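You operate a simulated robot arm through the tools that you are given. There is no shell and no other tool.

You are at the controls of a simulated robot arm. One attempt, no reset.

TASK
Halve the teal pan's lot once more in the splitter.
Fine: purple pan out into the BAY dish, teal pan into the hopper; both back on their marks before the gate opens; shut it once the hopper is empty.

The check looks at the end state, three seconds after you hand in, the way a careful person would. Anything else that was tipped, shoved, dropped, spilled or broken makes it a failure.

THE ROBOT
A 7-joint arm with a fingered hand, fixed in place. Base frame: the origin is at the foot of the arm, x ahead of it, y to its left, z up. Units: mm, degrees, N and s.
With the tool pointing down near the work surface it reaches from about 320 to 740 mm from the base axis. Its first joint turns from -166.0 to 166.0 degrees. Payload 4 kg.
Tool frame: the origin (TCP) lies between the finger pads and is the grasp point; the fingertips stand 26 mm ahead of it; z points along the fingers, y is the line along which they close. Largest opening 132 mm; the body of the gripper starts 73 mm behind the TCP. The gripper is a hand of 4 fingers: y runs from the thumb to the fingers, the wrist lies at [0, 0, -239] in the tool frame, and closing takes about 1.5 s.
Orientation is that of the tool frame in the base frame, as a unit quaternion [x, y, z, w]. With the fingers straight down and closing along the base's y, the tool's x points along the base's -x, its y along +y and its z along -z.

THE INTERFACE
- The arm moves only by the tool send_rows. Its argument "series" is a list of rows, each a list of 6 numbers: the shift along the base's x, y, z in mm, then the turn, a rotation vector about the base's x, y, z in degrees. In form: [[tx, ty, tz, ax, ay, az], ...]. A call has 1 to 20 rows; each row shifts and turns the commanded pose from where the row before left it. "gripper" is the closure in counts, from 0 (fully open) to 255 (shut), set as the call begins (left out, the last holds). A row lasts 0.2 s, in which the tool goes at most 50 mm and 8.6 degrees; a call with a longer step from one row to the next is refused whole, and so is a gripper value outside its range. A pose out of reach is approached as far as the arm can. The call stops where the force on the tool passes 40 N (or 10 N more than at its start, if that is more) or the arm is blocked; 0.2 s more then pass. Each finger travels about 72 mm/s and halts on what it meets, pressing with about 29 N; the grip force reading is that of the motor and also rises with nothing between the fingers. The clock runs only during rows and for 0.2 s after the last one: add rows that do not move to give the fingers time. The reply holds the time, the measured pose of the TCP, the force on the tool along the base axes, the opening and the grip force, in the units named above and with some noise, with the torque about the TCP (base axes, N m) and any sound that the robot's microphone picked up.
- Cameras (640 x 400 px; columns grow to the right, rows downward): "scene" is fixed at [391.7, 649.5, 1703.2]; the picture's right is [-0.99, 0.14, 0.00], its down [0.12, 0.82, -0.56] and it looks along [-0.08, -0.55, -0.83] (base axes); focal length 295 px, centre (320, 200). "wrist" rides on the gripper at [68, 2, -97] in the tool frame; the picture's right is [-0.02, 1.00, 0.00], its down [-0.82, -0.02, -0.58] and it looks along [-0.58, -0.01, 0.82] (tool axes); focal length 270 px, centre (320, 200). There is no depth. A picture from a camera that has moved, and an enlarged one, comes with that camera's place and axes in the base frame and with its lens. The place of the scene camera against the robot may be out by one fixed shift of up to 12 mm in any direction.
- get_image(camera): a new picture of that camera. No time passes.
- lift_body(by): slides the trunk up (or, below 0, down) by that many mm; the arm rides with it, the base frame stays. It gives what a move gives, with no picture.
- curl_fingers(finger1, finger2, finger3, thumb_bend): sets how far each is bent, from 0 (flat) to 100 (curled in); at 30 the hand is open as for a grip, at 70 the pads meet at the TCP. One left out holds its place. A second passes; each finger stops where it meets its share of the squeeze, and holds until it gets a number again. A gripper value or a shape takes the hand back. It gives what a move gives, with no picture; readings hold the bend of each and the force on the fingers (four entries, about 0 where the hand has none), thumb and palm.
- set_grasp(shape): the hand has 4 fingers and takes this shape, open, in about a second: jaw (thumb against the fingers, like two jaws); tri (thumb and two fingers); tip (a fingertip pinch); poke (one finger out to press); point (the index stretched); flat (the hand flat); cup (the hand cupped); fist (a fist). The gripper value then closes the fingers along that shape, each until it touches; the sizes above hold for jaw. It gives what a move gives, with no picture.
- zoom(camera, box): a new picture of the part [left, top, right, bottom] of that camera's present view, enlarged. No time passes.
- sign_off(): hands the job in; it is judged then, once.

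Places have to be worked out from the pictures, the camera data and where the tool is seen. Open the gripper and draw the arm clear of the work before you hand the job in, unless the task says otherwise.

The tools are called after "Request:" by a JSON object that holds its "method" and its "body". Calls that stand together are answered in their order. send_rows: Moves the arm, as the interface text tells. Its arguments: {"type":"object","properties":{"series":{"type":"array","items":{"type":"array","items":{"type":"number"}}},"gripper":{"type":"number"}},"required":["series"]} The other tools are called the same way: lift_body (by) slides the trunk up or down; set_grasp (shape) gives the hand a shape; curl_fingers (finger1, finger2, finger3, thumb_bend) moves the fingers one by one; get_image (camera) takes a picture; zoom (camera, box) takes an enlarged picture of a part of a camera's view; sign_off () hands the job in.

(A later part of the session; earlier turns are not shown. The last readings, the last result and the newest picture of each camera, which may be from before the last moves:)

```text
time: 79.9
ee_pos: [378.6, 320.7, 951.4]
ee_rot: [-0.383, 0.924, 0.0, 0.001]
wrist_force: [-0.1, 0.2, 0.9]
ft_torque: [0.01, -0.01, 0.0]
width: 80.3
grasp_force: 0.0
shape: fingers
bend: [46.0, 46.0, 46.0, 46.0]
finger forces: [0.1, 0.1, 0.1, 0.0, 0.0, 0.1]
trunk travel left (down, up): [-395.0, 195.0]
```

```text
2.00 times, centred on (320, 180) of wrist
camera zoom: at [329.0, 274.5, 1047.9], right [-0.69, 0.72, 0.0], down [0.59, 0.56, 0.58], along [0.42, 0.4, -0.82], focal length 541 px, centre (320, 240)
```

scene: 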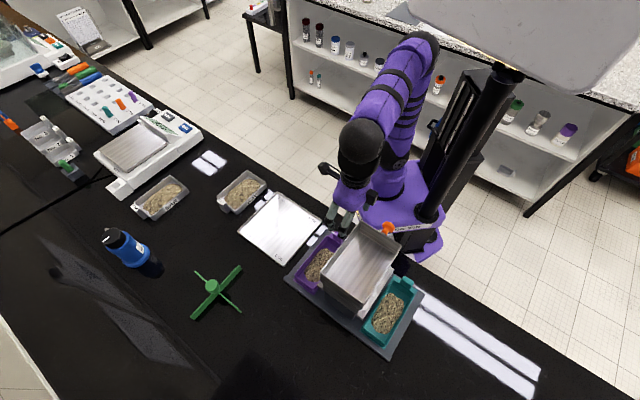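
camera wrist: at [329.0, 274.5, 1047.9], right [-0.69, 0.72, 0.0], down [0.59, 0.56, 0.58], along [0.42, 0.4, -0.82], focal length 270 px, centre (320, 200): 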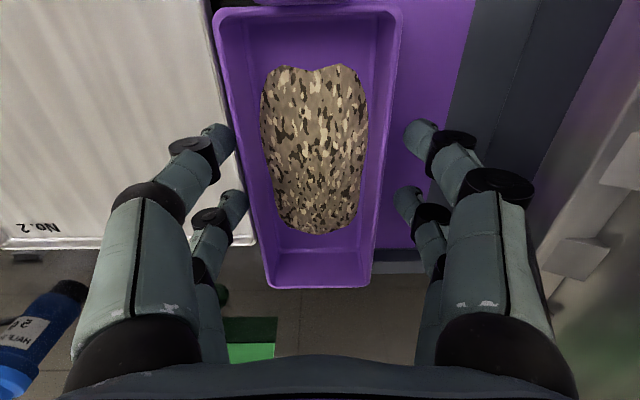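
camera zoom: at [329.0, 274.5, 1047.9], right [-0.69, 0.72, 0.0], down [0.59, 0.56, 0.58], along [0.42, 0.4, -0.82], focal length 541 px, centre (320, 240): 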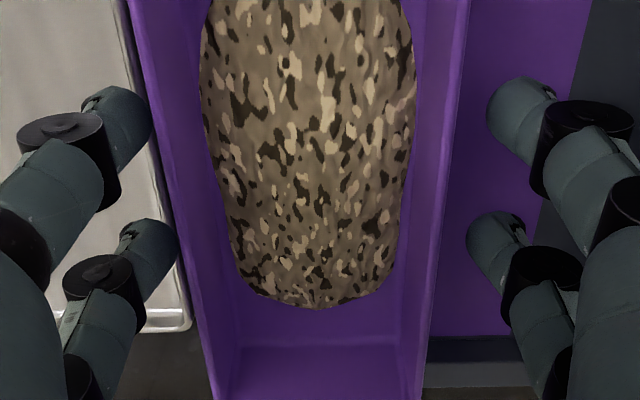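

The fingers flank the pan. I close all four on the walls.

Request:
{"method": "curl_fingers", "body": {"finger1": 66, "finger2": 66, "finger3": 66, "thumb_bend": 66}}

Request:
{"method": "get_image", "body": {"camera": "wrist"}}

```text
time: 80.9
ee_pos: [379.2, 320.4, 952.4]
ee_rot: [-0.383, 0.924, 0.0, 0.0]
wrist_force: [0.8, 1.0, -1.3]
ft_torque: [0.03, 0.01, -0.01]
width: 61.3
grasp_force: 20.0
shape: fingers
bend: [49.0, 49.0, 54.0, 59.0]
finger forces: [10.2, 10.3, 7.8, 0.0, 12.7, 0.1]
trunk travel left (down, up): [-395.0, 195.0]
```

```text
taken
camera wrist: at [328.9, 274.4, 1048.1], right [-0.69, 0.72, 0.0], down [0.59, 0.56, 0.58], along [0.42, 0.4, -0.82], focal length 270 px, centre (320, 200)
```

wrist: 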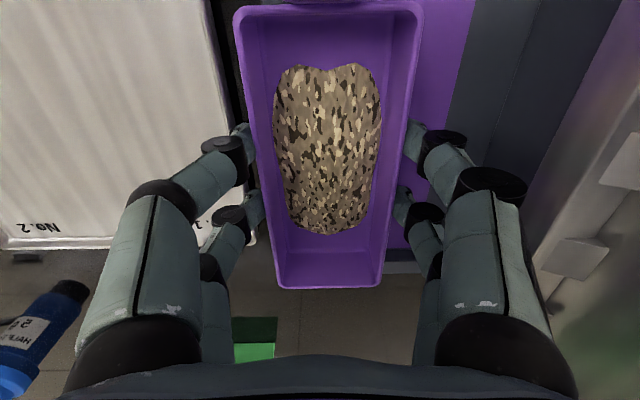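

All four fingers hold at about 10 N each. I lift a few mm as a test and look at the pan.

Request:
{"method": "send_rows", "body": {"series": [[0, 0, 4, 0, 0, 0], [0, 0, 4, 0, 0, 0], [0, 0, 0, 0, 0, 0]]}}

Request:
{"method": "get_image", "body": {"camera": "wrist"}}

Request:
{"method": "zoom", "body": {"camera": "scene", "box": [270, 190, 390, 310]}}

```text
time: 81.7
ee_pos: [379.7, 320.1, 959.9]
ee_rot: [-0.382, 0.924, 0.0, 0.0]
wrist_force: [-0.7, -0.4, -1.4]
ft_torque: [0.02, -0.01, 0.01]
width: 61.1
grasp_force: 20.3
shape: fingers
bend: [49.0, 49.0, 54.0, 59.0]
finger forces: [10.2, 10.2, 7.7, 0.1, 12.6, 0.0]
trunk travel left (down, up): [-395.0, 195.0]
```

```text
taken
camera wrist: at [329.6, 271.9, 1056.0], right [-0.69, 0.72, 0.0], down [0.59, 0.56, 0.58], along [0.42, 0.4, -0.82], focal length 270 px, centre (320, 200)
```

wrist: 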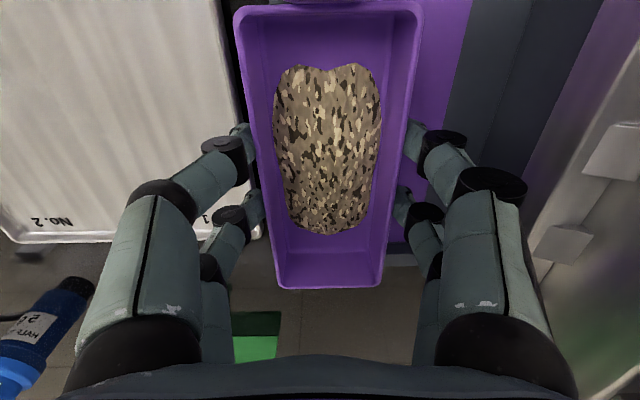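

```text
3.33 times, centred on (330, 250) of scene
camera zoom: at [391.7, 649.5, 1703.2], right [-0.99, 0.14, 0.0], down [0.12, 0.82, -0.56], along [-0.08, -0.55, -0.83], focal length 983 px, centre (287, 33)
```

zoom: 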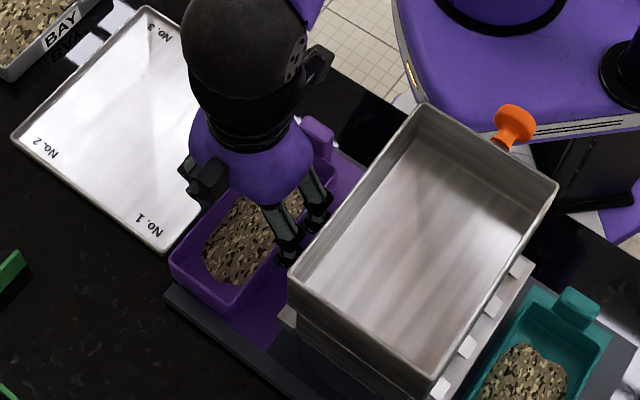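

The pan is firmly held and level. I raise the trunk 100 mm, then carry it to BAY while yawing −135° so the pan front faces −y.

Request:
{"method": "lift_body", "body": {"by": 100}}

Request:
{"method": "send_rows", "body": {"series": [[5, -5, 0, 0, 0, 0], [10.3, -10.1, 0, 0, 0, -4], [10.3, -10.1, 0, 0, 0, -7.7], [10.3, -10.1, 0, 0, 0, -7.7], [10.3, -10.1, 0, 0, 0, -7.7], [10.3, -10.1, 0, 0, 0, -7.7], [10.3, -10.1, 0, 0, 0, -7.7], [10.3, -10.1, 0, 0, 0, -7.7], [10.3, -10.1, 0, 0, 0, -7.7], [10.3, -10.1, 0, 0, 0, -7.7], [10.3, -10.1, 0, 0, 0, -7.7], [10.3, -10.1, 0, 0, 0, -7.7], [10.3, -10.1, 0, 0, 0, -7.7], [10.3, -10.1, 0, 0, 0, -7.7], [10.3, -10.1, 0, 0, 0, -7.7], [10.3, -10.1, 0, 0, 0, -7.7], [10.3, -10.1, 0, 0, 0, -7.7], [10.3, -10.1, 0, 0, 0, -7.7], [0, 0, 0, 0, 0, -7.8], [0, 0, 0, 0, 0, 0]]}}

Request:
{"method": "get_image", "body": {"camera": "wrist"}}

Request:
{"method": "get_image", "body": {"camera": "scene"}}

```text
time: 83.0
ee_pos: [379.8, 319.2, 1060.3]
ee_rot: [-0.383, 0.924, 0.0, -0.001]
wrist_force: [-0.1, -0.3, -0.3]
ft_torque: [-0.03, 0.01, 0.02]
width: 61.5
grasp_force: 20.8
shape: fingers
bend: [49.0, 49.0, 54.0, 59.0]
finger forces: [10.2, 10.1, 7.8, 0.0, 12.6, 0.0]
trunk travel left (down, up): [-495.0, 95.0]
```

```text
time: 87.2
ee_pos: [560.0, 143.3, 1059.9]
ee_rot: [0.707, 0.707, 0.0, 0.001]
wrist_force: [0.9, 0.2, -0.6]
ft_torque: [0.0, -0.01, 0.0]
width: 61.2
grasp_force: 20.5
shape: fingers
bend: [49.0, 49.0, 54.0, 59.0]
finger forces: [10.2, 10.1, 7.8, 0.0, 12.6, 0.0]
trunk travel left (down, up): [-495.0, 95.0]
```

```text
taken
camera wrist: at [561.4, 212.1, 1154.8], right [1.0, -0.03, 0.0], down [-0.02, -0.82, 0.58], along [-0.02, -0.58, -0.82], focal length 270 px, centre (320, 200)
```

wrist: 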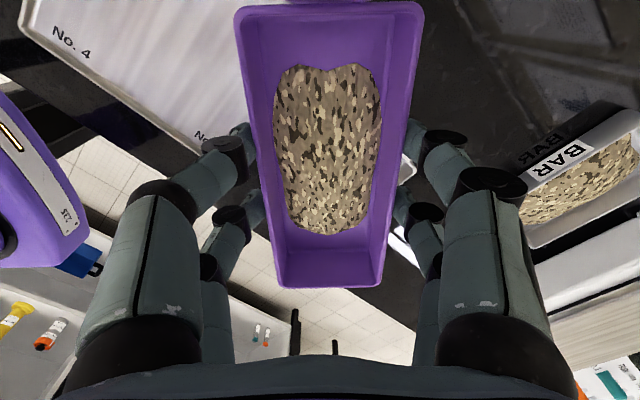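

```text
taken
```

scene: 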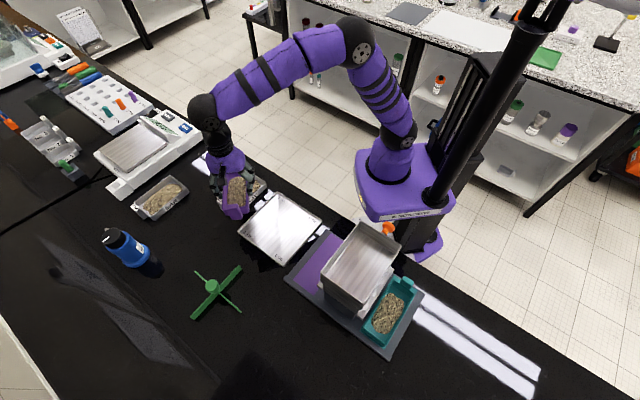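

The pan is level over BAY with its front lip by the dish centre. I lower to start height, then tilt gradually with the lip held over the dish, pausing at about 58° to look.

Request:
{"method": "send_rows", "body": {"series": [[0, 0, -15, 0, 0, 0], [-1, 0, -16, 0, 0, 0], [0, 0, -15, 0, 0, 0], [0, -2.4, 6, 8.3, 0, 0], [0, -4, 5.5, 8.3, 0, 0], [0, -5.4, 4.9, 8.3, 0, 0], [0, -3.3, 2, 4.15, 0, 0], [0, -3.5, 2, 4.15, 0, 0], [0, -3.9, 1.5, 4.15, 0, 0], [0, -4.1, 1.4, 4.15, 0, 0], [0, -4.4, 0.8, 4.15, 0, 0], [0, -4.7, 0.8, 4.15, 0, 0], [0, -4.9, 0.1, 4.15, 0, 0], [0, -5.1, 0.1, 4.15, 0, 0]]}}

Request:
{"method": "get_image", "body": {"camera": "wrist"}}

Request:
{"method": "zoom", "body": {"camera": "scene", "box": [180, 130, 320, 240]}}

```text
time: 90.2
ee_pos: [558.9, 95.6, 1038.0]
ee_rot: [0.618, 0.618, 0.344, -0.344]
wrist_force: [-0.2, -0.3, -1.3]
ft_torque: [0.01, -0.02, 0.03]
width: 61.1
grasp_force: 20.4
shape: fingers
bend: [49.0, 49.0, 54.0, 59.0]
finger forces: [10.3, 10.0, 7.8, 0.0, 12.5, 0.1]
trunk travel left (down, up): [-495.0, 95.0]
```

```text
taken
camera wrist: at [560.3, 50.2, 1147.4], right [1.0, -0.01, -0.02], down [-0.02, -0.92, -0.39], along [-0.01, 0.39, -0.92], focal length 270 px, centre (320, 200)
```

wrist: 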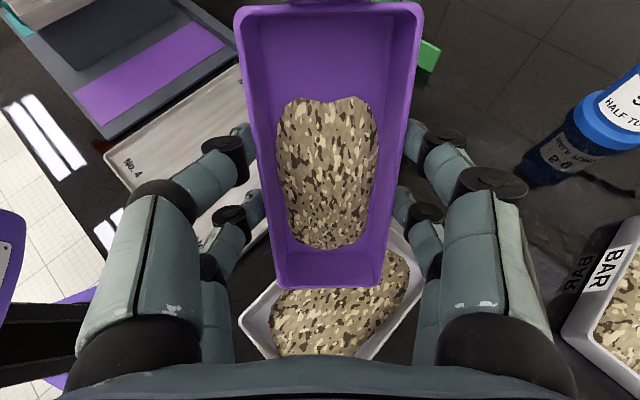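

```text
3.64 times, centred on (250, 185) of scene
camera zoom: at [391.7, 649.5, 1703.2], right [-0.99, 0.14, 0.0], down [0.12, 0.82, -0.56], along [-0.08, -0.55, -0.83], focal length 1073 px, centre (574, 254)
```

zoom: 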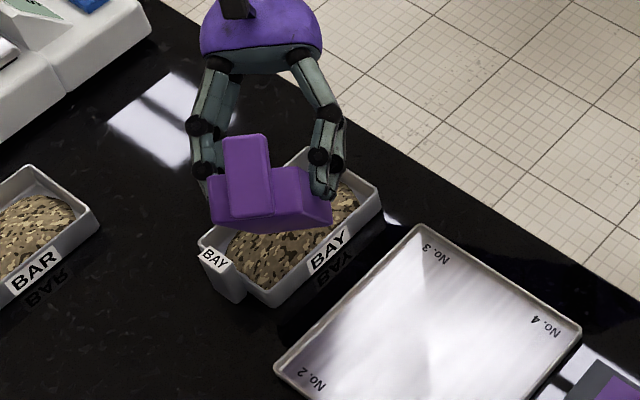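

No flow yet at 58°. I zoom on the dish below the lip to check the lip position before tilting further.

Request:
{"method": "zoom", "body": {"camera": "wrist", "box": [210, 200, 450, 370]}}

```text
2.35 times, centred on (330, 285) of wrist
camera zoom: at [560.3, 50.2, 1147.4], right [1.0, -0.01, -0.02], down [-0.02, -0.92, -0.39], along [-0.01, 0.39, -0.92], focal length 636 px, centre (296, 0)
```

zoom: 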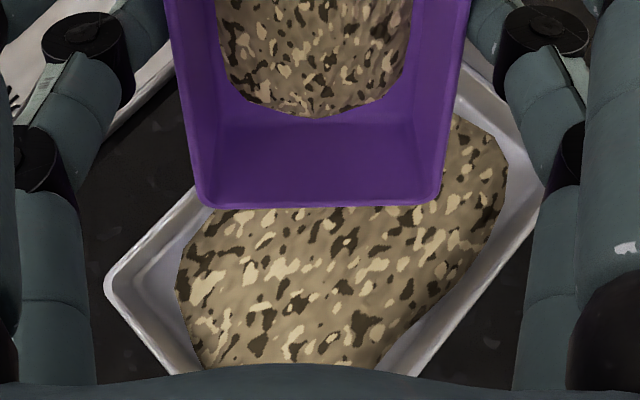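

The lip is right over the dish centre (dish centre ≈ (565, 64)). I continue tilting slowly to about 100°.

Request:
{"method": "send_rows", "body": {"series": [[0, -5.2, 2.0, 4.15, 0, 0], [0, -5.4, 1.8, 4.15, 0, 0], [0, -5.5, 1.2, 4.15, 0, 0], [0, -5.5, 1.0, 4.15, 0, 0], [0, -5.6, 0.5, 4.15, 0, 0], [0, -5.6, 0.1, 4.15, 0, 0], [0, -5.6, -0.4, 4.15, 0, 0], [0, -5.6, -0.7, 4.15, 0, 0], [0, 0, 0, 0, 0, 0]]}}

Request:
{"method": "get_image", "body": {"camera": "wrist"}}

Request:
{"method": "zoom", "body": {"camera": "scene", "box": [180, 130, 320, 240]}}

```text
time: 92.2
ee_pos: [558.3, 52.0, 1043.6]
ee_rot: [0.494, 0.494, 0.506, -0.505]
wrist_force: [-0.1, 0.4, -1.5]
ft_torque: [-0.02, 0.03, 0.01]
width: 61.3
grasp_force: 20.0
shape: fingers
bend: [49.0, 49.0, 54.0, 59.0]
finger forces: [10.2, 10.1, 7.7, 0.0, 12.4, 0.0]
trunk travel left (down, up): [-495.0, 95.0]
```

```text
taken
camera wrist: at [559.4, -45.7, 1109.7], right [1.0, 0.0, -0.03], down [-0.02, -0.56, -0.83], along [-0.01, 0.83, -0.56], focal length 270 px, centre (320, 200)
```

wrist: 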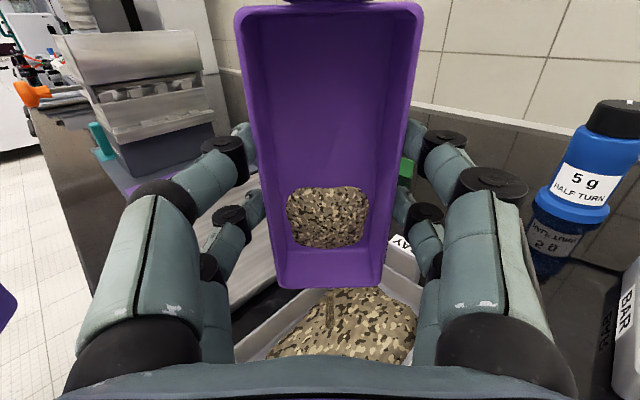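

```text
3.64 times, centred on (250, 185) of scene
camera zoom: at [391.7, 649.5, 1703.2], right [-0.99, 0.14, 0.0], down [0.12, 0.82, -0.56], along [-0.08, -0.55, -0.83], focal length 1073 px, centre (574, 254)
```

zoom: 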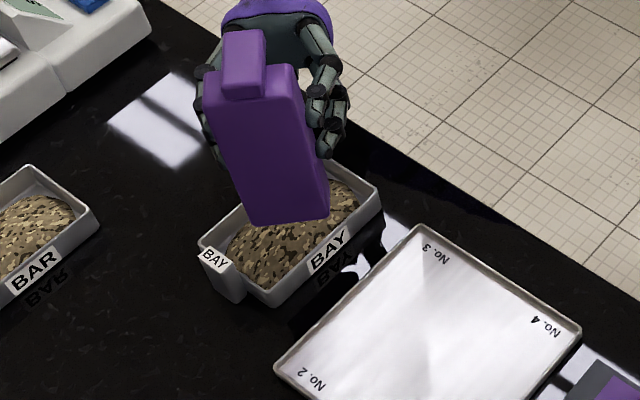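

It is pouring: the lot in the pan shrinks and a stream falls into BAY. I hold, then tilt on to about 116°.

Request:
{"method": "send_rows", "body": {"series": [[0, 0, 0, 0, 0, 0], [0, 0, 0, 0, 0, 0], [0, 0, 0, 0, 0, 0], [0, 0, 0, 0, 0, 0], [0, 0, 0, 0, 0, 0], [0, -5.5, -1.1, 4.15, 0, 0], [0, -5.5, -1.5, 4.15, 0, 0], [0, -5.2, -2, 4.15, 0, 0], [0, -5.2, -2.2, 4.15, 0, 0], [0, -4.9, -2.7, 4.15, 0, 0], [0, -4.9, -3, 4.15, 0, 0], [0, 0, 0, 0, 0, 0], [0, 0, 0, 0, 0, 0], [0, 0, 0, 0, 0, 0], [0, 0, 0, 0, 0, 0]]}}

Request:
{"method": "get_image", "body": {"camera": "wrist"}}

Request:
{"method": "zoom", "body": {"camera": "scene", "box": [180, 130, 320, 240]}}

```text
time: 95.4
ee_pos: [558.2, 22.2, 1033.5]
ee_rot: [-0.374, -0.374, -0.6, 0.6]
wrist_force: [0.9, 0.0, -0.5]
ft_torque: [-0.02, -0.02, 0.01]
width: 61.2
grasp_force: 20.1
shape: fingers
bend: [49.0, 49.0, 54.0, 59.0]
finger forces: [10.1, 10.1, 7.8, 0.0, 12.5, 0.1]
trunk travel left (down, up): [-495.0, 95.0]
```

```text
taken
camera wrist: at [559.9, -94.6, 1050.3], right [1.0, 0.01, -0.02], down [-0.02, -0.16, -0.99], along [-0.02, 0.99, -0.16], focal length 270 px, centre (320, 200)
```

wrist: 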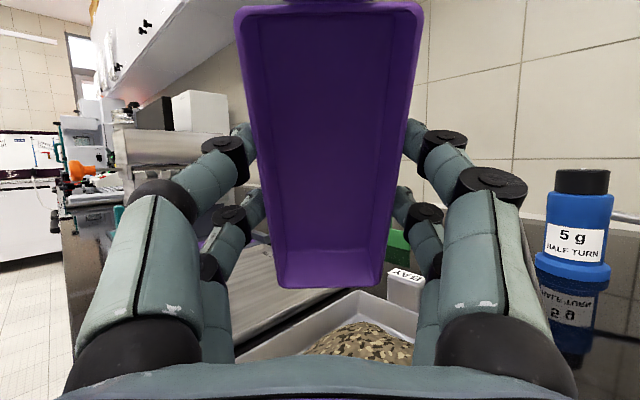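

```text
3.64 times, centred on (250, 185) of scene
camera zoom: at [391.7, 649.5, 1703.2], right [-0.99, 0.14, 0.0], down [0.12, 0.82, -0.56], along [-0.08, -0.55, -0.83], focal length 1073 px, centre (574, 254)
```

zoom: 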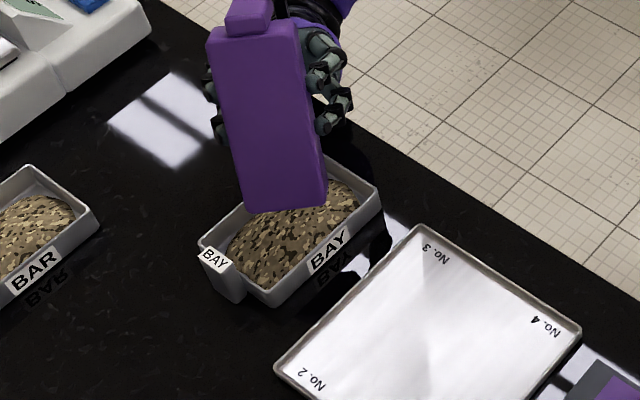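

The pan is empty and BAY holds it all, with no spill visible. I reverse the tilt with a bit of extra height.

Request:
{"method": "send_rows", "body": {"series": [[0, 9.8, 7.7, -8.3, 0, 0], [0, 10.4, 6.2, -8.3, 0, 0], [0, 11, 4.6, -8.3, 0, 0], [0, 11.2, 3.1, -8.3, 0, 0], [0, 11.2, 2.4, -8.3, 0, 0], [0, 11, 0.8, -8.3, 0, 0], [0, 10.6, 0, -8.3, 0, 0], [0, 10, 3, -8.3, 0, 0], [0, 9.1, 2, -8.3, 0, 0], [0, 8, 1, -8.3, 0, 0], [0, 6.8, 0, -8.3, 0, 0], [0, 5.4, 0, -8.3, 0, 0], [0, 4, 0, -8.3, 0, 0], [0, 2.4, 0, -8.3, 0, 0], [0, 0, 10, 0, 0, 0], [0, 0, 0, 0, 0, 0]]}}

Request:
{"method": "zoom", "body": {"camera": "scene", "box": [180, 130, 320, 240]}}

```text
time: 98.8
ee_pos: [558.0, 142.1, 1074.9]
ee_rot: [0.707, 0.708, 0.0, 0.0]
wrist_force: [0.3, -0.5, -1.3]
ft_torque: [-0.04, -0.02, 0.01]
width: 61.0
grasp_force: 20.1
shape: fingers
bend: [49.0, 49.0, 54.0, 59.0]
finger forces: [10.0, 10.0, 7.7, 0.1, 12.4, 0.0]
trunk travel left (down, up): [-495.0, 95.0]
```

```text
3.64 times, centred on (250, 185) of scene
camera zoom: at [391.7, 649.5, 1703.2], right [-0.99, 0.14, 0.0], down [0.12, 0.82, -0.56], along [-0.08, -0.55, -0.83], focal length 1073 px, centre (574, 254)
```

zoom: 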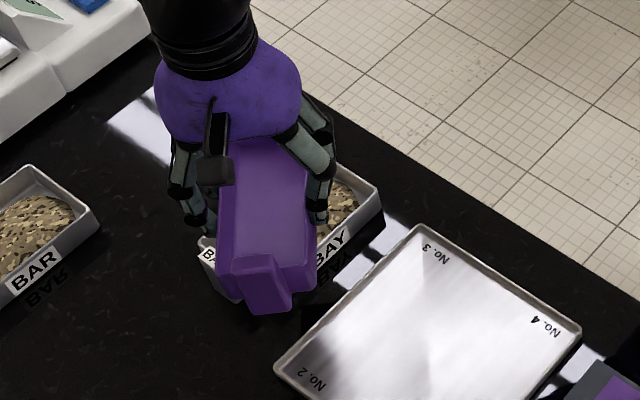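

The pan is level again. I carry it back (yaw +135°) to above its parking spot next to the mark.

Request:
{"method": "send_rows", "body": {"series": [[-10.8, 10.2, 0, 0, 0, 7.9], [-10.8, 10.2, 0, 0, 0, 7.9], [-10.8, 10.2, 0, 0, 0, 7.9], [-10.8, 10.2, 0, 0, 0, 7.9], [-10.8, 10.2, 0, 0, 0, 7.9], [-10.8, 10.2, 0, 0, 0, 7.9], [-10.8, 10.2, 0, 0, 0, 7.9], [-10.8, 10.2, 0, 0, 0, 7.9], [-10.8, 10.2, 0, 0, 0, 7.9], [-10.8, 10.2, 0, 0, 0, 7.9], [-10.8, 10.2, 0, 0, 0, 7.9], [-10.8, 10.2, 0, 0, 0, 7.9], [-10.8, 10.2, 0, 0, 0, 7.9], [-10.8, 10.2, 0, 0, 0, 7.9], [-10.8, 10.2, 0, 0, 0, 7.9], [-10.8, 10.2, 0, 0, 0, 7.9], [-10, 9, 0, 0, 0, 8.4], [0, 0, 0, 0, 0, 0]]}}

Request:
{"method": "get_image", "body": {"camera": "wrist"}}

```text
time: 102.6
ee_pos: [374.5, 314.1, 1075.0]
ee_rot: [-0.382, 0.924, 0.0, -0.001]
wrist_force: [-0.3, 0.2, -0.1]
ft_torque: [-0.01, 0.01, 0.0]
width: 61.3
grasp_force: 19.8
shape: fingers
bend: [49.0, 49.0, 54.0, 59.0]
finger forces: [10.3, 9.9, 7.7, 0.0, 12.4, 0.0]
trunk travel left (down, up): [-495.0, 95.0]
```

```text
taken
camera wrist: at [325.7, 266.8, 1169.8], right [-0.69, 0.73, 0.0], down [0.59, 0.56, 0.58], along [0.42, 0.4, -0.82], focal length 270 px, centre (320, 200)
```

wrist: 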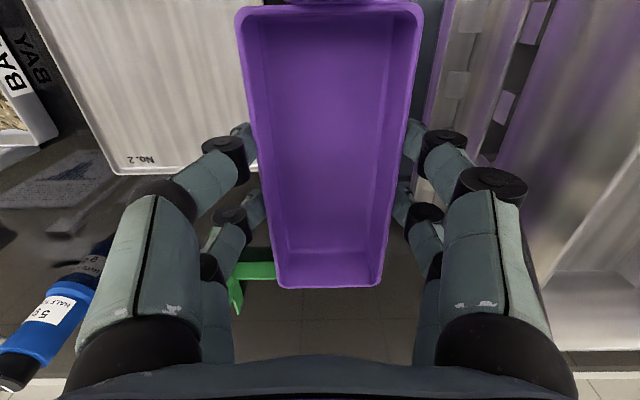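

The pan is in place above the plate. I lower the trunk by 100 mm, then do the last bit slowly.

Request:
{"method": "lift_body", "body": {"by": -100}}

Request:
{"method": "send_rows", "body": {"series": [[0, 0, -7, 0, 0, 0], [0, 0, -6, 0, 0, 0], [0, 0, -5, 0, 0, 0], [0, 0, -3, 0, 0, 0], [0, 0, 0, 0, 0, 0]]}}

Request:
{"method": "get_image", "body": {"camera": "wrist"}}

Request:
{"method": "zoom", "body": {"camera": "scene", "box": [270, 190, 390, 310]}}

```text
time: 103.9
ee_pos: [376.1, 313.2, 975.0]
ee_rot: [-0.381, 0.925, 0.001, 0.001]
wrist_force: [-0.3, -0.6, -0.7]
ft_torque: [0.0, 0.0, -0.02]
width: 61.0
grasp_force: 19.6
shape: fingers
bend: [49.0, 49.0, 54.0, 59.0]
finger forces: [10.2, 9.9, 7.7, 0.0, 12.5, 0.0]
trunk travel left (down, up): [-395.0, 195.0]
```

```text
time: 105.1
ee_pos: [376.2, 312.9, 952.4]
ee_rot: [-0.381, 0.925, -0.001, 0.0]
wrist_force: [-0.1, -0.5, 3.8]
ft_torque: [0.07, 0.08, 0.0]
width: 60.8
grasp_force: 20.6
shape: fingers
bend: [49.0, 49.0, 54.0, 59.0]
finger forces: [10.0, 9.8, 7.7, 0.0, 12.6, 0.0]
trunk travel left (down, up): [-395.0, 195.0]
```

```text
taken
camera wrist: at [326.1, 266.9, 1048.3], right [-0.69, 0.73, 0.0], down [0.59, 0.56, 0.58], along [0.42, 0.4, -0.82], focal length 270 px, centre (320, 200)
```

wrist: 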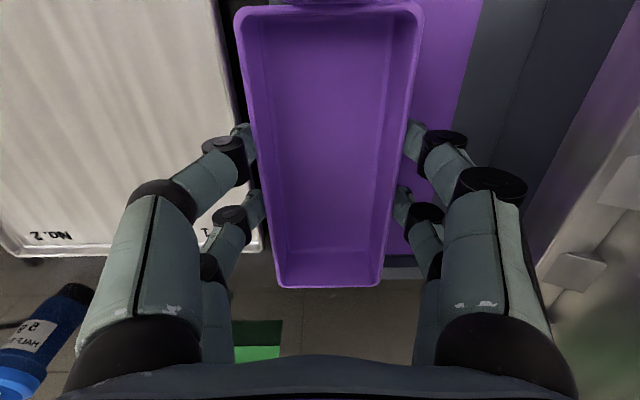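

```text
3.33 times, centred on (330, 250) of scene
camera zoom: at [391.7, 649.5, 1703.2], right [-0.99, 0.14, 0.0], down [0.12, 0.82, -0.56], along [-0.08, -0.55, -0.83], focal length 983 px, centre (287, 33)
```

zoom: 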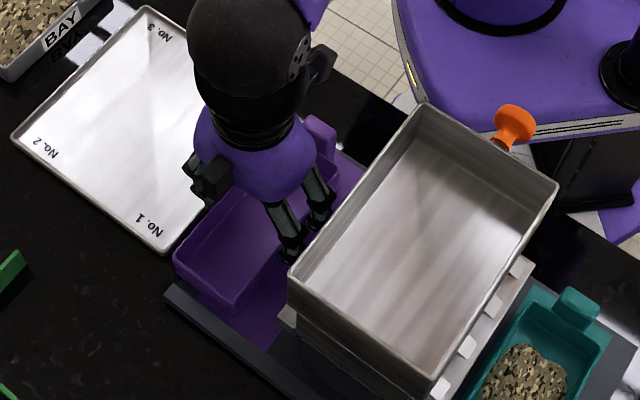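

The pan touches the plate (3.8 N up). I release, and look at where it rests.

Request:
{"method": "curl_fingers", "body": {"finger1": 44, "finger2": 44, "finger3": 44, "thumb_bend": 44}}

Request:
{"method": "send_rows", "body": {"series": [[0, 0, 15, 0, 0, 0], [0, 0, 30, 0, 0, 0], [0, 0, 40, 0, 0, 0], [0, 0, 30, 0, 0, 0], [0, 0, 0, 0, 0, 0]]}}

Request:
{"method": "get_image", "body": {"camera": "wrist"}}

Request:
{"method": "zoom", "body": {"camera": "scene", "box": [270, 190, 390, 310]}}

```text
time: 106.1
ee_pos: [375.7, 313.6, 952.8]
ee_rot: [-0.381, 0.924, 0.0, 0.0]
wrist_force: [0.7, -0.2, -0.4]
ft_torque: [0.01, 0.01, -0.01]
width: 85.5
grasp_force: 0.1
shape: fingers
bend: [44.0, 44.0, 44.0, 44.0]
finger forces: [0.0, 0.0, 0.0, 0.0, 0.0, 0.0]
trunk travel left (down, up): [-395.0, 195.0]
```

```text
time: 107.3
ee_pos: [373.7, 314.3, 1069.5]
ee_rot: [-0.381, 0.925, 0.0, -0.001]
wrist_force: [0.2, -0.1, 0.6]
ft_torque: [-0.01, 0.03, 0.01]
width: 85.6
grasp_force: 0.1
shape: fingers
bend: [44.0, 44.0, 44.0, 44.0]
finger forces: [0.1, 0.0, 0.0, 0.0, 0.1, 0.1]
trunk travel left (down, up): [-395.0, 195.0]
```

```text
taken
camera wrist: at [324.0, 267.5, 1164.6], right [-0.69, 0.73, 0.0], down [0.59, 0.56, 0.58], along [0.42, 0.4, -0.82], focal length 270 px, centre (320, 200)
```

wrist: 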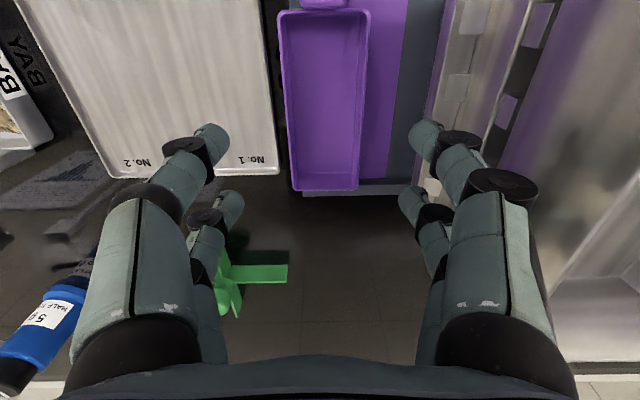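

```text
3.33 times, centred on (330, 250) of scene
camera zoom: at [391.7, 649.5, 1703.2], right [-0.99, 0.14, 0.0], down [0.12, 0.82, -0.56], along [-0.08, -0.55, -0.83], focal length 983 px, centre (287, 33)
```

zoom: 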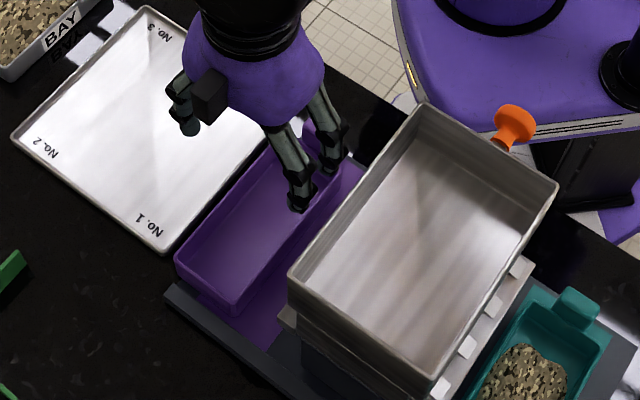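

The pan rests straight, about 30 mm outside its mark. I close the hand, yaw +90° and come down straddling its outer wall to push it back in.

Request:
{"method": "send_rows", "body": {"series": [[2, -1.6, 0, 0, 0, 8.2], [2, -1.6, 0, 0, 0, 8.2], [2, -1.6, 0, 0, 0, 8.2], [2, -1.6, 0, 0, 0, 8.2], [2, -1.6, 0, 0, 0, 8.2], [2, -1.6, 0, 0, 0, 8.2], [2, -1.6, 0, 0, 0, 8.2], [2, -1.6, 0, 0, 0, 8.2], [2, -1.6, 0, 0, 0, 8.2], [2, -1.6, 0, 0, 0, 8.2], [1, -1, 0, 0, 0, 7.8], [0, 0, -35, 0, 0, 0], [0, 0, -35, 0, 0, 0], [0, 0, -20, 0, 0, 0], [0, 0, 0, 0, 0, 0]], "gripper": 240}}

Request:
{"method": "get_image", "body": {"camera": "wrist"}}

```text
time: 110.5
ee_pos: [397.8, 295.2, 979.5]
ee_rot: [0.923, -0.385, 0.0, 0.001]
wrist_force: [0.2, -0.5, 0.0]
ft_torque: [0.0, 0.01, 0.01]
width: 8.1
grasp_force: 0.2
shape: jaw
bend: [71.0, 71.0, 71.0, 70.0]
finger forces: [0.0, 0.0, 0.0, 0.1, 0.0, 0.0]
trunk travel left (down, up): [-395.0, 195.0]
```

```text
taken
camera wrist: at [444.6, 246.1, 1073.5], right [-0.73, -0.68, 0.0], down [-0.56, 0.6, 0.58], along [-0.4, 0.42, -0.82], focal length 270 px, centre (320, 200)
```

wrist: 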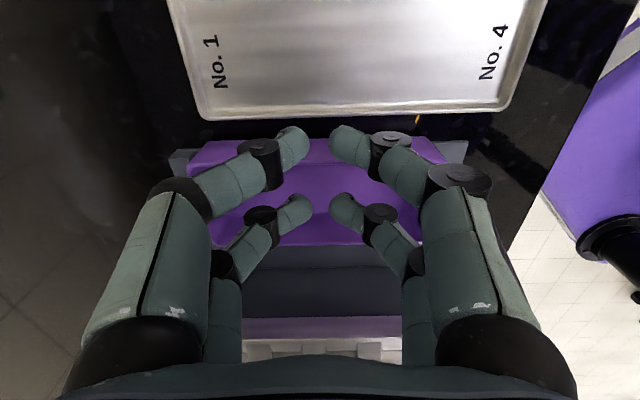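

The outer wall is between the finger pairs. I lower and push inward (+v) about 40 mm, then look.

Request:
{"method": "send_rows", "body": {"series": [[0, 0, -9, 0, 0, 0], [0, 0, -9, 0, 0, 0], [0, 0, -9, 0, 0, 0], [-2.83, 2.83, 0, 0, 0, 0], [-2.83, 2.83, 0, 0, 0, 0], [-2.83, 2.83, 0, 0, 0, 0], [-2.83, 2.83, 0, 0, 0, 0], [-2.83, 2.83, 0, 0, 0, 0], [-2.83, 2.83, 0, 0, 0, 0], [-2.83, 2.83, 0, 0, 0, 0], [-2.83, 2.83, 0, 0, 0, 0], [-2.83, 2.83, 0, 0, 0, 0], [0, 0, 0, 0, 0, 0]]}}

Request:
{"method": "get_image", "body": {"camera": "wrist"}}

Request:
{"method": "zoom", "body": {"camera": "scene", "box": [270, 190, 390, 310]}}

```text
time: 113.3
ee_pos: [370.6, 322.1, 953.2]
ee_rot: [0.923, -0.385, 0.0, 0.0]
wrist_force: [-0.2, 0.9, -0.4]
ft_torque: [0.02, 0.02, 0.02]
width: 7.9
grasp_force: 0.0
shape: jaw
bend: [71.0, 71.0, 71.0, 70.0]
finger forces: [0.2, 0.0, 0.0, 0.0, 0.0, 0.0]
trunk travel left (down, up): [-395.0, 195.0]
```

```text
taken
camera wrist: at [417.5, 271.8, 1047.9], right [-0.73, -0.68, 0.0], down [-0.56, 0.6, 0.58], along [-0.4, 0.42, -0.82], focal length 270 px, centre (320, 200)
```

wrist: 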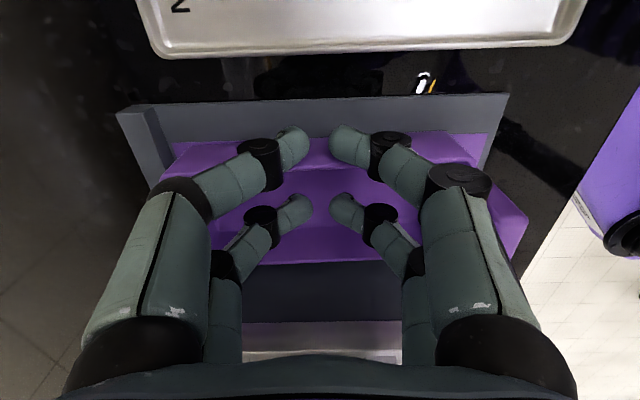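

```text
3.33 times, centred on (330, 250) of scene
camera zoom: at [391.7, 649.5, 1703.2], right [-0.99, 0.14, 0.0], down [0.12, 0.82, -0.56], along [-0.08, -0.55, -0.83], focal length 983 px, centre (287, 33)
```

zoom: 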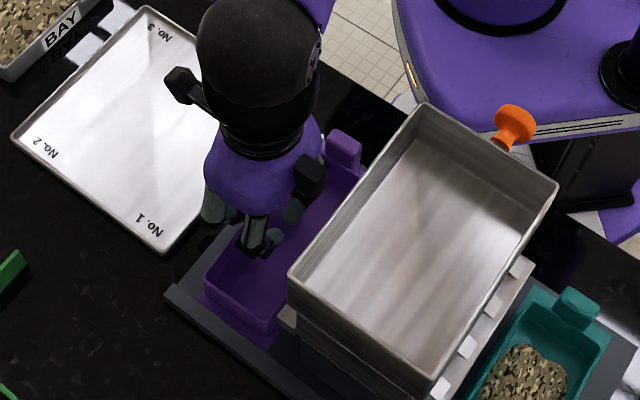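

It is sliding in straight, with about 6–7 mm to go. I push 6 mm more, back off, rise and inspect the pan on its mark.

Request:
{"method": "send_rows", "body": {"series": [[-2.1, 2.1, 0, 0, 0, 0], [-2.1, 2.1, 0, 0, 0, 0], [0, 0, 0, 0, 0, 0], [4, -4, 0, 0, 0, 0], [0, 0, 20, 0, 0, 0], [0, 0, 40, 0, 0, 0], [5, -5, 45, 0, 0, 0], [10, -10, 45, 0, 0, 0], [10, -10, 45, 0, 0, 0], [10, -10, 0, 0, 0, 0], [0, 0, 0, 0, 0, 0]]}}

Request:
{"method": "get_image", "body": {"camera": "wrist"}}

Request:
{"method": "zoom", "body": {"camera": "scene", "box": [285, 220, 345, 295]}}

```text
time: 115.7
ee_pos: [407.5, 286.5, 1145.8]
ee_rot: [0.923, -0.385, 0.0, 0.0]
wrist_force: [-0.1, -0.2, -0.7]
ft_torque: [-0.01, -0.02, 0.03]
width: 8.0
grasp_force: 0.1
shape: jaw
bend: [71.0, 71.0, 71.0, 70.0]
finger forces: [0.0, 0.0, 0.0, 0.0, 0.0, 0.0]
trunk travel left (down, up): [-395.0, 195.0]
```

```text
taken
camera wrist: at [453.6, 237.6, 1241.3], right [-0.73, -0.68, 0.0], down [-0.56, 0.6, 0.58], along [-0.4, 0.42, -0.82], focal length 270 px, centre (320, 200)
```

wrist: 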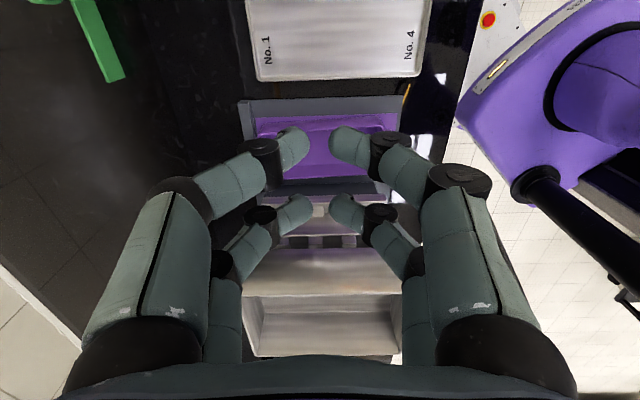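

```text
5.33 times, centred on (315, 258) of scene
camera zoom: at [391.7, 649.5, 1703.2], right [-0.99, 0.14, 0.0], down [0.12, 0.82, -0.56], along [-0.08, -0.55, -0.83], focal length 1573 px, centre (347, -107)
```

zoom: 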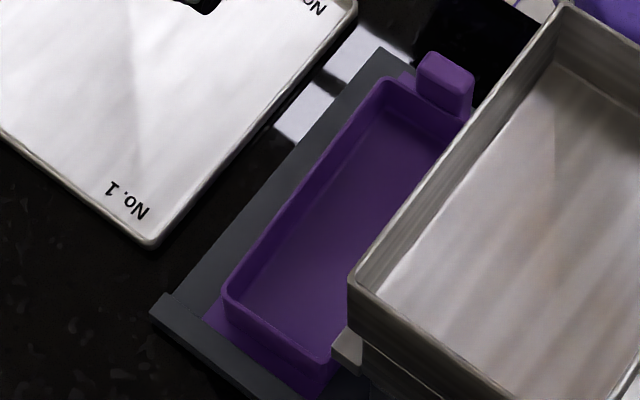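

The pan is back near its mark. Against the starting picture it looks about 4–5 mm too far toward the robot, so I measure it.

Request:
{"method": "zoom", "body": {"camera": "wrist", "box": [230, 80, 430, 200]}}

```text
3.20 times, centred on (330, 140) of wrist
camera zoom: at [453.6, 237.6, 1241.3], right [-0.73, -0.68, 0.0], down [-0.56, 0.6, 0.58], along [-0.4, 0.42, -0.82], focal length 865 px, centre (288, 392)
```

zoom: 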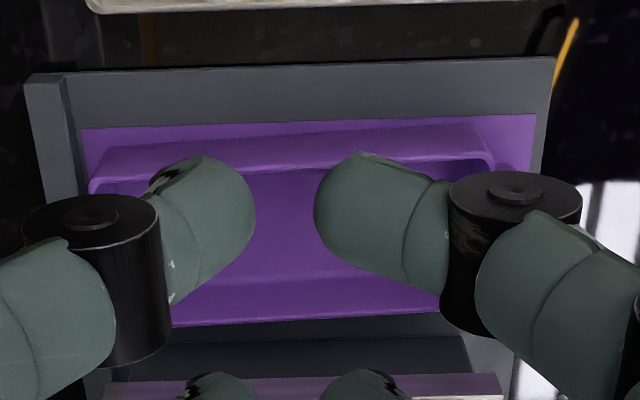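

The pan is about 4–5 mm back and 2° yawed. I come in behind the tab with the closed fingers (tool y = v) to nudge it forward.

Request:
{"method": "send_rows", "body": {"series": [[-13.6, -2.5, 0, 0, 0, -8.2], [-13.6, -2.5, 0, 0, 0, -8.2], [-13.6, -2.5, 0, 0, 0, -8.2], [-13.6, -2.5, 0, 0, 0, -8.2], [-13.6, -2.5, 0, 0, 0, -8.2], [-13.6, -2.5, 0, 0, 0, -8.2], [-13.6, -2.5, 0, 0, 0, -8.2], [-13.6, -2.5, 0, 0, 0, -8.2], [-13.6, -2.5, 0, 0, 0, -8.2], [-13.6, -2.5, 0, 0, 0, -8.2], [-13.4, -2, 0, 0, 0, -7.7], [0, 0, -40, 0, 0, 0], [0, 0, -40, 0, 0, 0], [0, 0, -40, 0, 0, 0], [0, 0, -30, 0, 0, 0], [0, 0, 0, 0, 0, 0]]}}

Request:
{"method": "get_image", "body": {"camera": "wrist"}}

Request:
{"method": "get_image", "body": {"camera": "scene"}}

```text
time: 119.1
ee_pos: [255.4, 258.0, 998.2]
ee_rot: [-0.382, 0.924, 0.001, -0.001]
wrist_force: [-0.8, 0.3, -0.7]
ft_torque: [-0.01, 0.0, 0.02]
width: 8.0
grasp_force: 0.0
shape: jaw
bend: [71.0, 71.0, 71.0, 70.0]
finger forces: [0.0, 0.0, 0.1, 0.0, 0.0, 0.0]
trunk travel left (down, up): [-395.0, 195.0]
```

```text
taken
camera wrist: at [206.5, 212.2, 1093.1], right [-0.69, 0.73, 0.0], down [0.59, 0.56, 0.58], along [0.42, 0.4, -0.82], focal length 270 px, centre (320, 200)
```

wrist: 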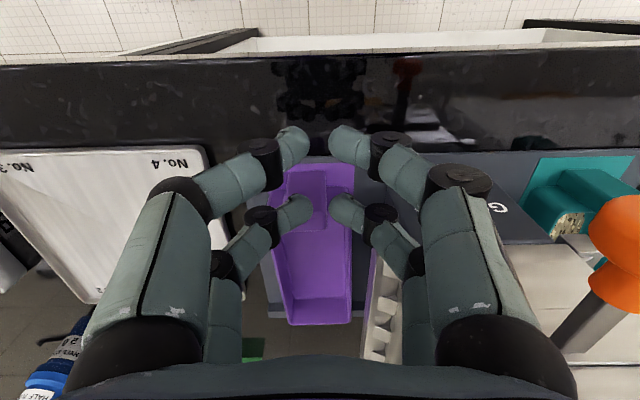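

```text
taken
```

scene: 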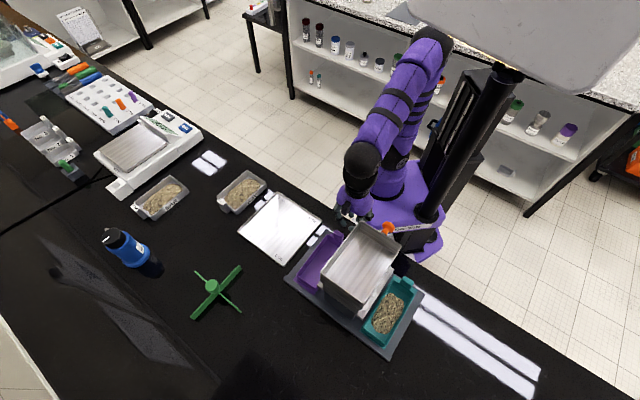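

I zoom to see the tab relative to the fingertips.

Request:
{"method": "zoom", "body": {"camera": "wrist", "box": [230, 120, 410, 250]}}

```text
3.08 times, centred on (320, 185) of wrist
camera zoom: at [206.5, 212.2, 1093.1], right [-0.69, 0.73, 0.0], down [0.59, 0.56, 0.58], along [0.42, 0.4, -0.82], focal length 832 px, centre (320, 246)
```

zoom: 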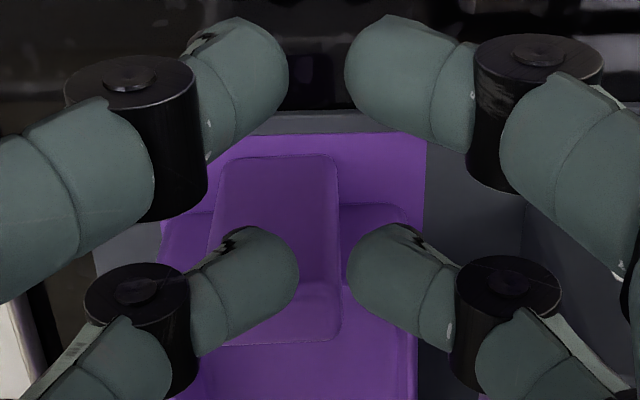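

The tab's outer face is at u≈401 (originally ≈404). I lower behind it and push forward gently to about +3.5 mm.

Request:
{"method": "send_rows", "body": {"series": [[0, 0, -14, 0, 0, 0], [0, 0, -14, 0, 0, 0], [0, 0, -13, 0, 0, 0], [2.8, 2.8, 0, 0, 0, 0], [2.8, 2.8, 0, 0, 0, 0], [2.1, 2.1, 0, 0, 0, 0], [2.1, 2.1, 0, 0, 0, 0], [1.4, 1.4, 0, 0, 0, 0], [0.7, 0.7, 0, 0, 0, 0], [0, 0, 0, 0, 0, 0]]}}

Request:
{"method": "zoom", "body": {"camera": "wrist", "box": [230, 120, 410, 250]}}

Request:
{"method": "zoom", "body": {"camera": "scene", "box": [285, 220, 345, 295]}}

```text
time: 121.3
ee_pos: [267.4, 271.2, 955.6]
ee_rot: [-0.381, 0.924, 0.0, 0.0]
wrist_force: [0.6, 0.0, 0.6]
ft_torque: [0.03, -0.01, -0.02]
width: 8.0
grasp_force: 0.0
shape: jaw
bend: [71.0, 71.0, 71.0, 70.0]
finger forces: [0.0, 0.0, 0.1, 0.1, 0.0, 0.0]
trunk travel left (down, up): [-395.0, 195.0]
```

```text
3.08 times, centred on (320, 185) of wrist
camera zoom: at [218.9, 224.8, 1050.9], right [-0.69, 0.73, 0.0], down [0.59, 0.56, 0.58], along [0.42, 0.4, -0.82], focal length 832 px, centre (320, 246)
```

zoom: 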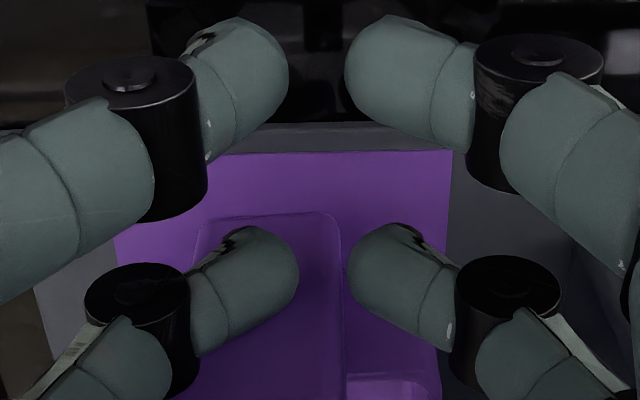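

```text
5.33 times, centred on (315, 258) of scene
camera zoom: at [391.7, 649.5, 1703.2], right [-0.99, 0.14, 0.0], down [0.12, 0.82, -0.56], along [-0.08, -0.55, -0.83], focal length 1573 px, centre (347, -107)
```

zoom: 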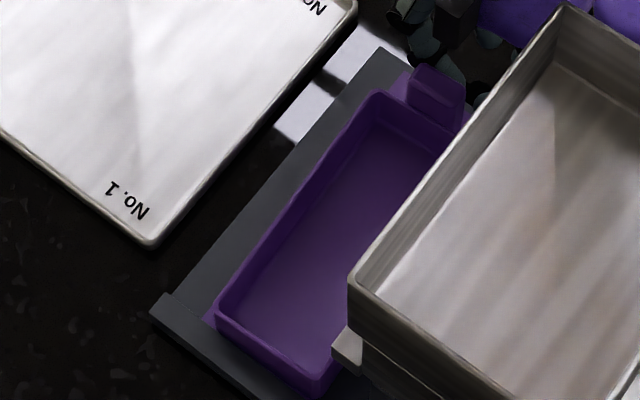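

I back off and rise to measure the pan from here.

Request:
{"method": "send_rows", "body": {"series": [[-5, -5, 0, 0, 0, 0], [-3, -3, 20, 0, 0, 0], [0, 0, 40, 0, 0, 0], [0, 0, 40, 0, 0, 0], [0, 0, 0, 0, 0, 0], [0, 0, 0, 0, 0, 0], [0, 0, 0, 0, 0, 0], [0, 0, 0, 0, 0, 0], [0, 0, 0, 0, 0, 0], [0, 0, 0, 0, 0, 0]], "gripper": 0}}

Request:
{"method": "get_image", "body": {"camera": "wrist"}}

Request:
{"method": "zoom", "body": {"camera": "wrist", "box": [230, 120, 430, 300]}}

```text
time: 123.5
ee_pos: [257.5, 261.3, 1054.5]
ee_rot: [-0.382, 0.924, 0.0, 0.0]
wrist_force: [0.0, 0.9, 0.3]
ft_torque: [0.04, -0.02, 0.02]
width: 131.9
grasp_force: 0.0
shape: jaw
bend: [30.0, 30.0, 30.0, 30.0]
finger forces: [0.0, 0.0, 0.0, 0.0, 0.0, 0.0]
trunk travel left (down, up): [-395.0, 195.0]
```

```text
taken
camera wrist: at [207.8, 214.5, 1150.6], right [-0.69, 0.73, 0.0], down [0.59, 0.56, 0.58], along [0.42, 0.4, -0.82], focal length 270 px, centre (320, 200)
```

wrist: 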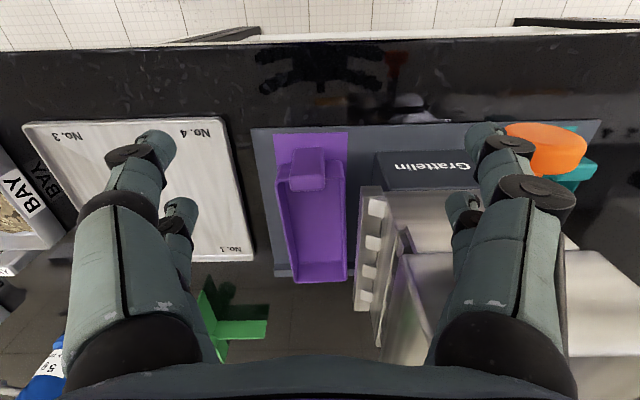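

```text
2.22 times, centred on (330, 210) of wrist
camera zoom: at [207.8, 214.5, 1150.6], right [-0.69, 0.73, 0.0], down [0.59, 0.56, 0.58], along [0.42, 0.4, -0.82], focal length 601 px, centre (298, 178)
```

zoom: 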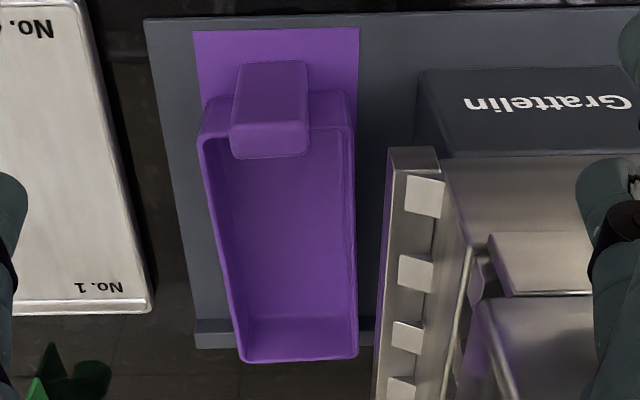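

The pan is now about 5 mm too far forward and about 2.5° yawed, with its front toward the splitter. I'll correct by pushing from inside the empty pan: one finger pair inside, one outside the outer wall. First I close the hand and rise, away from the knob, and re-orient.

Request:
{"method": "send_rows", "body": {"series": [[0, 0, 0, 0, 0, 0], [0, 0, 0, 0, 0, 0], [0, 0, 0, 0, 0, 0], [0, 0, 0, 0, 0, 0], [0, 0, 0, 0, 0, 0], [0, 0, 0, 0, 0, 0], [0, 0, 30, 0, 0, 0], [0, 0, 40, 0, 0, 0], [0, 0, 30, 0, 0, 0]], "gripper": 240}}

Request:
{"method": "send_rows", "body": {"series": [[9.3, 4, 0, 0, 0, 8.2], [9.3, 4, 0, 0, 0, 8.2], [9.3, 4, 0, 0, 0, 8.2], [9.3, 4, 0, 0, 0, 8.2], [9.3, 4, 0, 0, 0, 8.2], [9.3, 4, 0, 0, 0, 8.2], [9.3, 4, 0, 0, 0, 8.2], [9.3, 4, 0, 0, 0, 8.2], [9.3, 4, 0, 0, 0, 8.2], [9.3, 4, 0, 0, 0, 8.2], [8.7, 4.2, 0, 0, 0, 8.2], [0, 0, -40, 0, 0, 0], [0, 0, -40, 0, 0, 0], [0, 0, -40, 0, 0, 0], [0, 0, -40, 0, 0, 0], [0, 0, -12, 0, 0, 0], [0, 0, 0, 0, 0, 0]]}}

Request:
{"method": "get_image", "body": {"camera": "wrist"}}

Request:
{"method": "zoom", "body": {"camera": "wrist", "box": [190, 70, 470, 270]}}

```text
time: 125.5
ee_pos: [260.0, 262.1, 1156.8]
ee_rot: [-0.382, 0.924, 0.0, 0.0]
wrist_force: [-0.2, 0.5, -0.7]
ft_torque: [-0.04, -0.02, -0.01]
width: 8.2
grasp_force: 0.0
shape: jaw
bend: [71.0, 71.0, 71.0, 70.0]
finger forces: [0.0, 0.0, 0.1, 0.0, 0.2, 0.1]
trunk travel left (down, up): [-395.0, 195.0]
```

```text
time: 129.1
ee_pos: [360.3, 309.2, 981.4]
ee_rot: [0.925, -0.381, 0.0, 0.0]
wrist_force: [0.0, 0.4, -0.5]
ft_torque: [-0.01, -0.03, 0.02]
width: 8.0
grasp_force: 0.1
shape: jaw
bend: [71.0, 71.0, 71.0, 70.0]
finger forces: [0.0, 0.0, 0.1, 0.0, 0.0, 0.0]
trunk travel left (down, up): [-395.0, 195.0]
```

```text
taken
camera wrist: at [408.3, 260.3, 1076.8], right [-0.72, -0.69, 0.0], down [-0.56, 0.59, 0.58], along [-0.4, 0.42, -0.82], focal length 270 px, centre (320, 200)
```

wrist: 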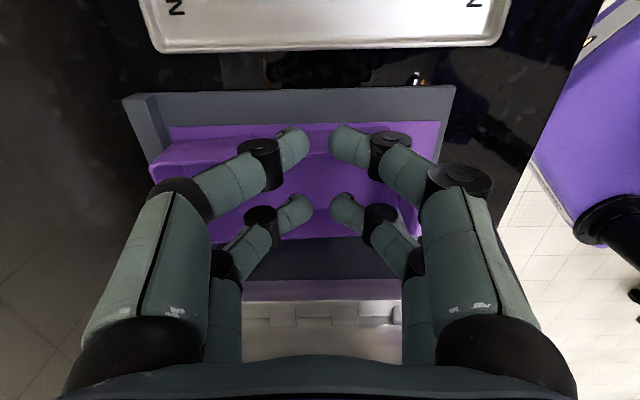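

```text
2.00 times, centred on (330, 170) of wrist
camera zoom: at [408.3, 260.3, 1076.8], right [-0.72, -0.69, 0.0], down [-0.56, 0.59, 0.58], along [-0.4, 0.42, -0.82], focal length 541 px, centre (300, 260)
```

zoom: 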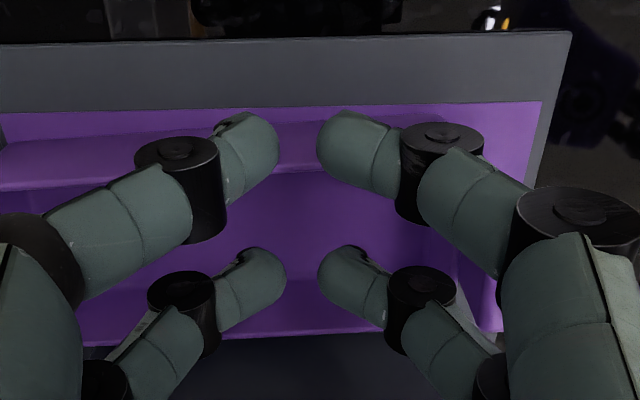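

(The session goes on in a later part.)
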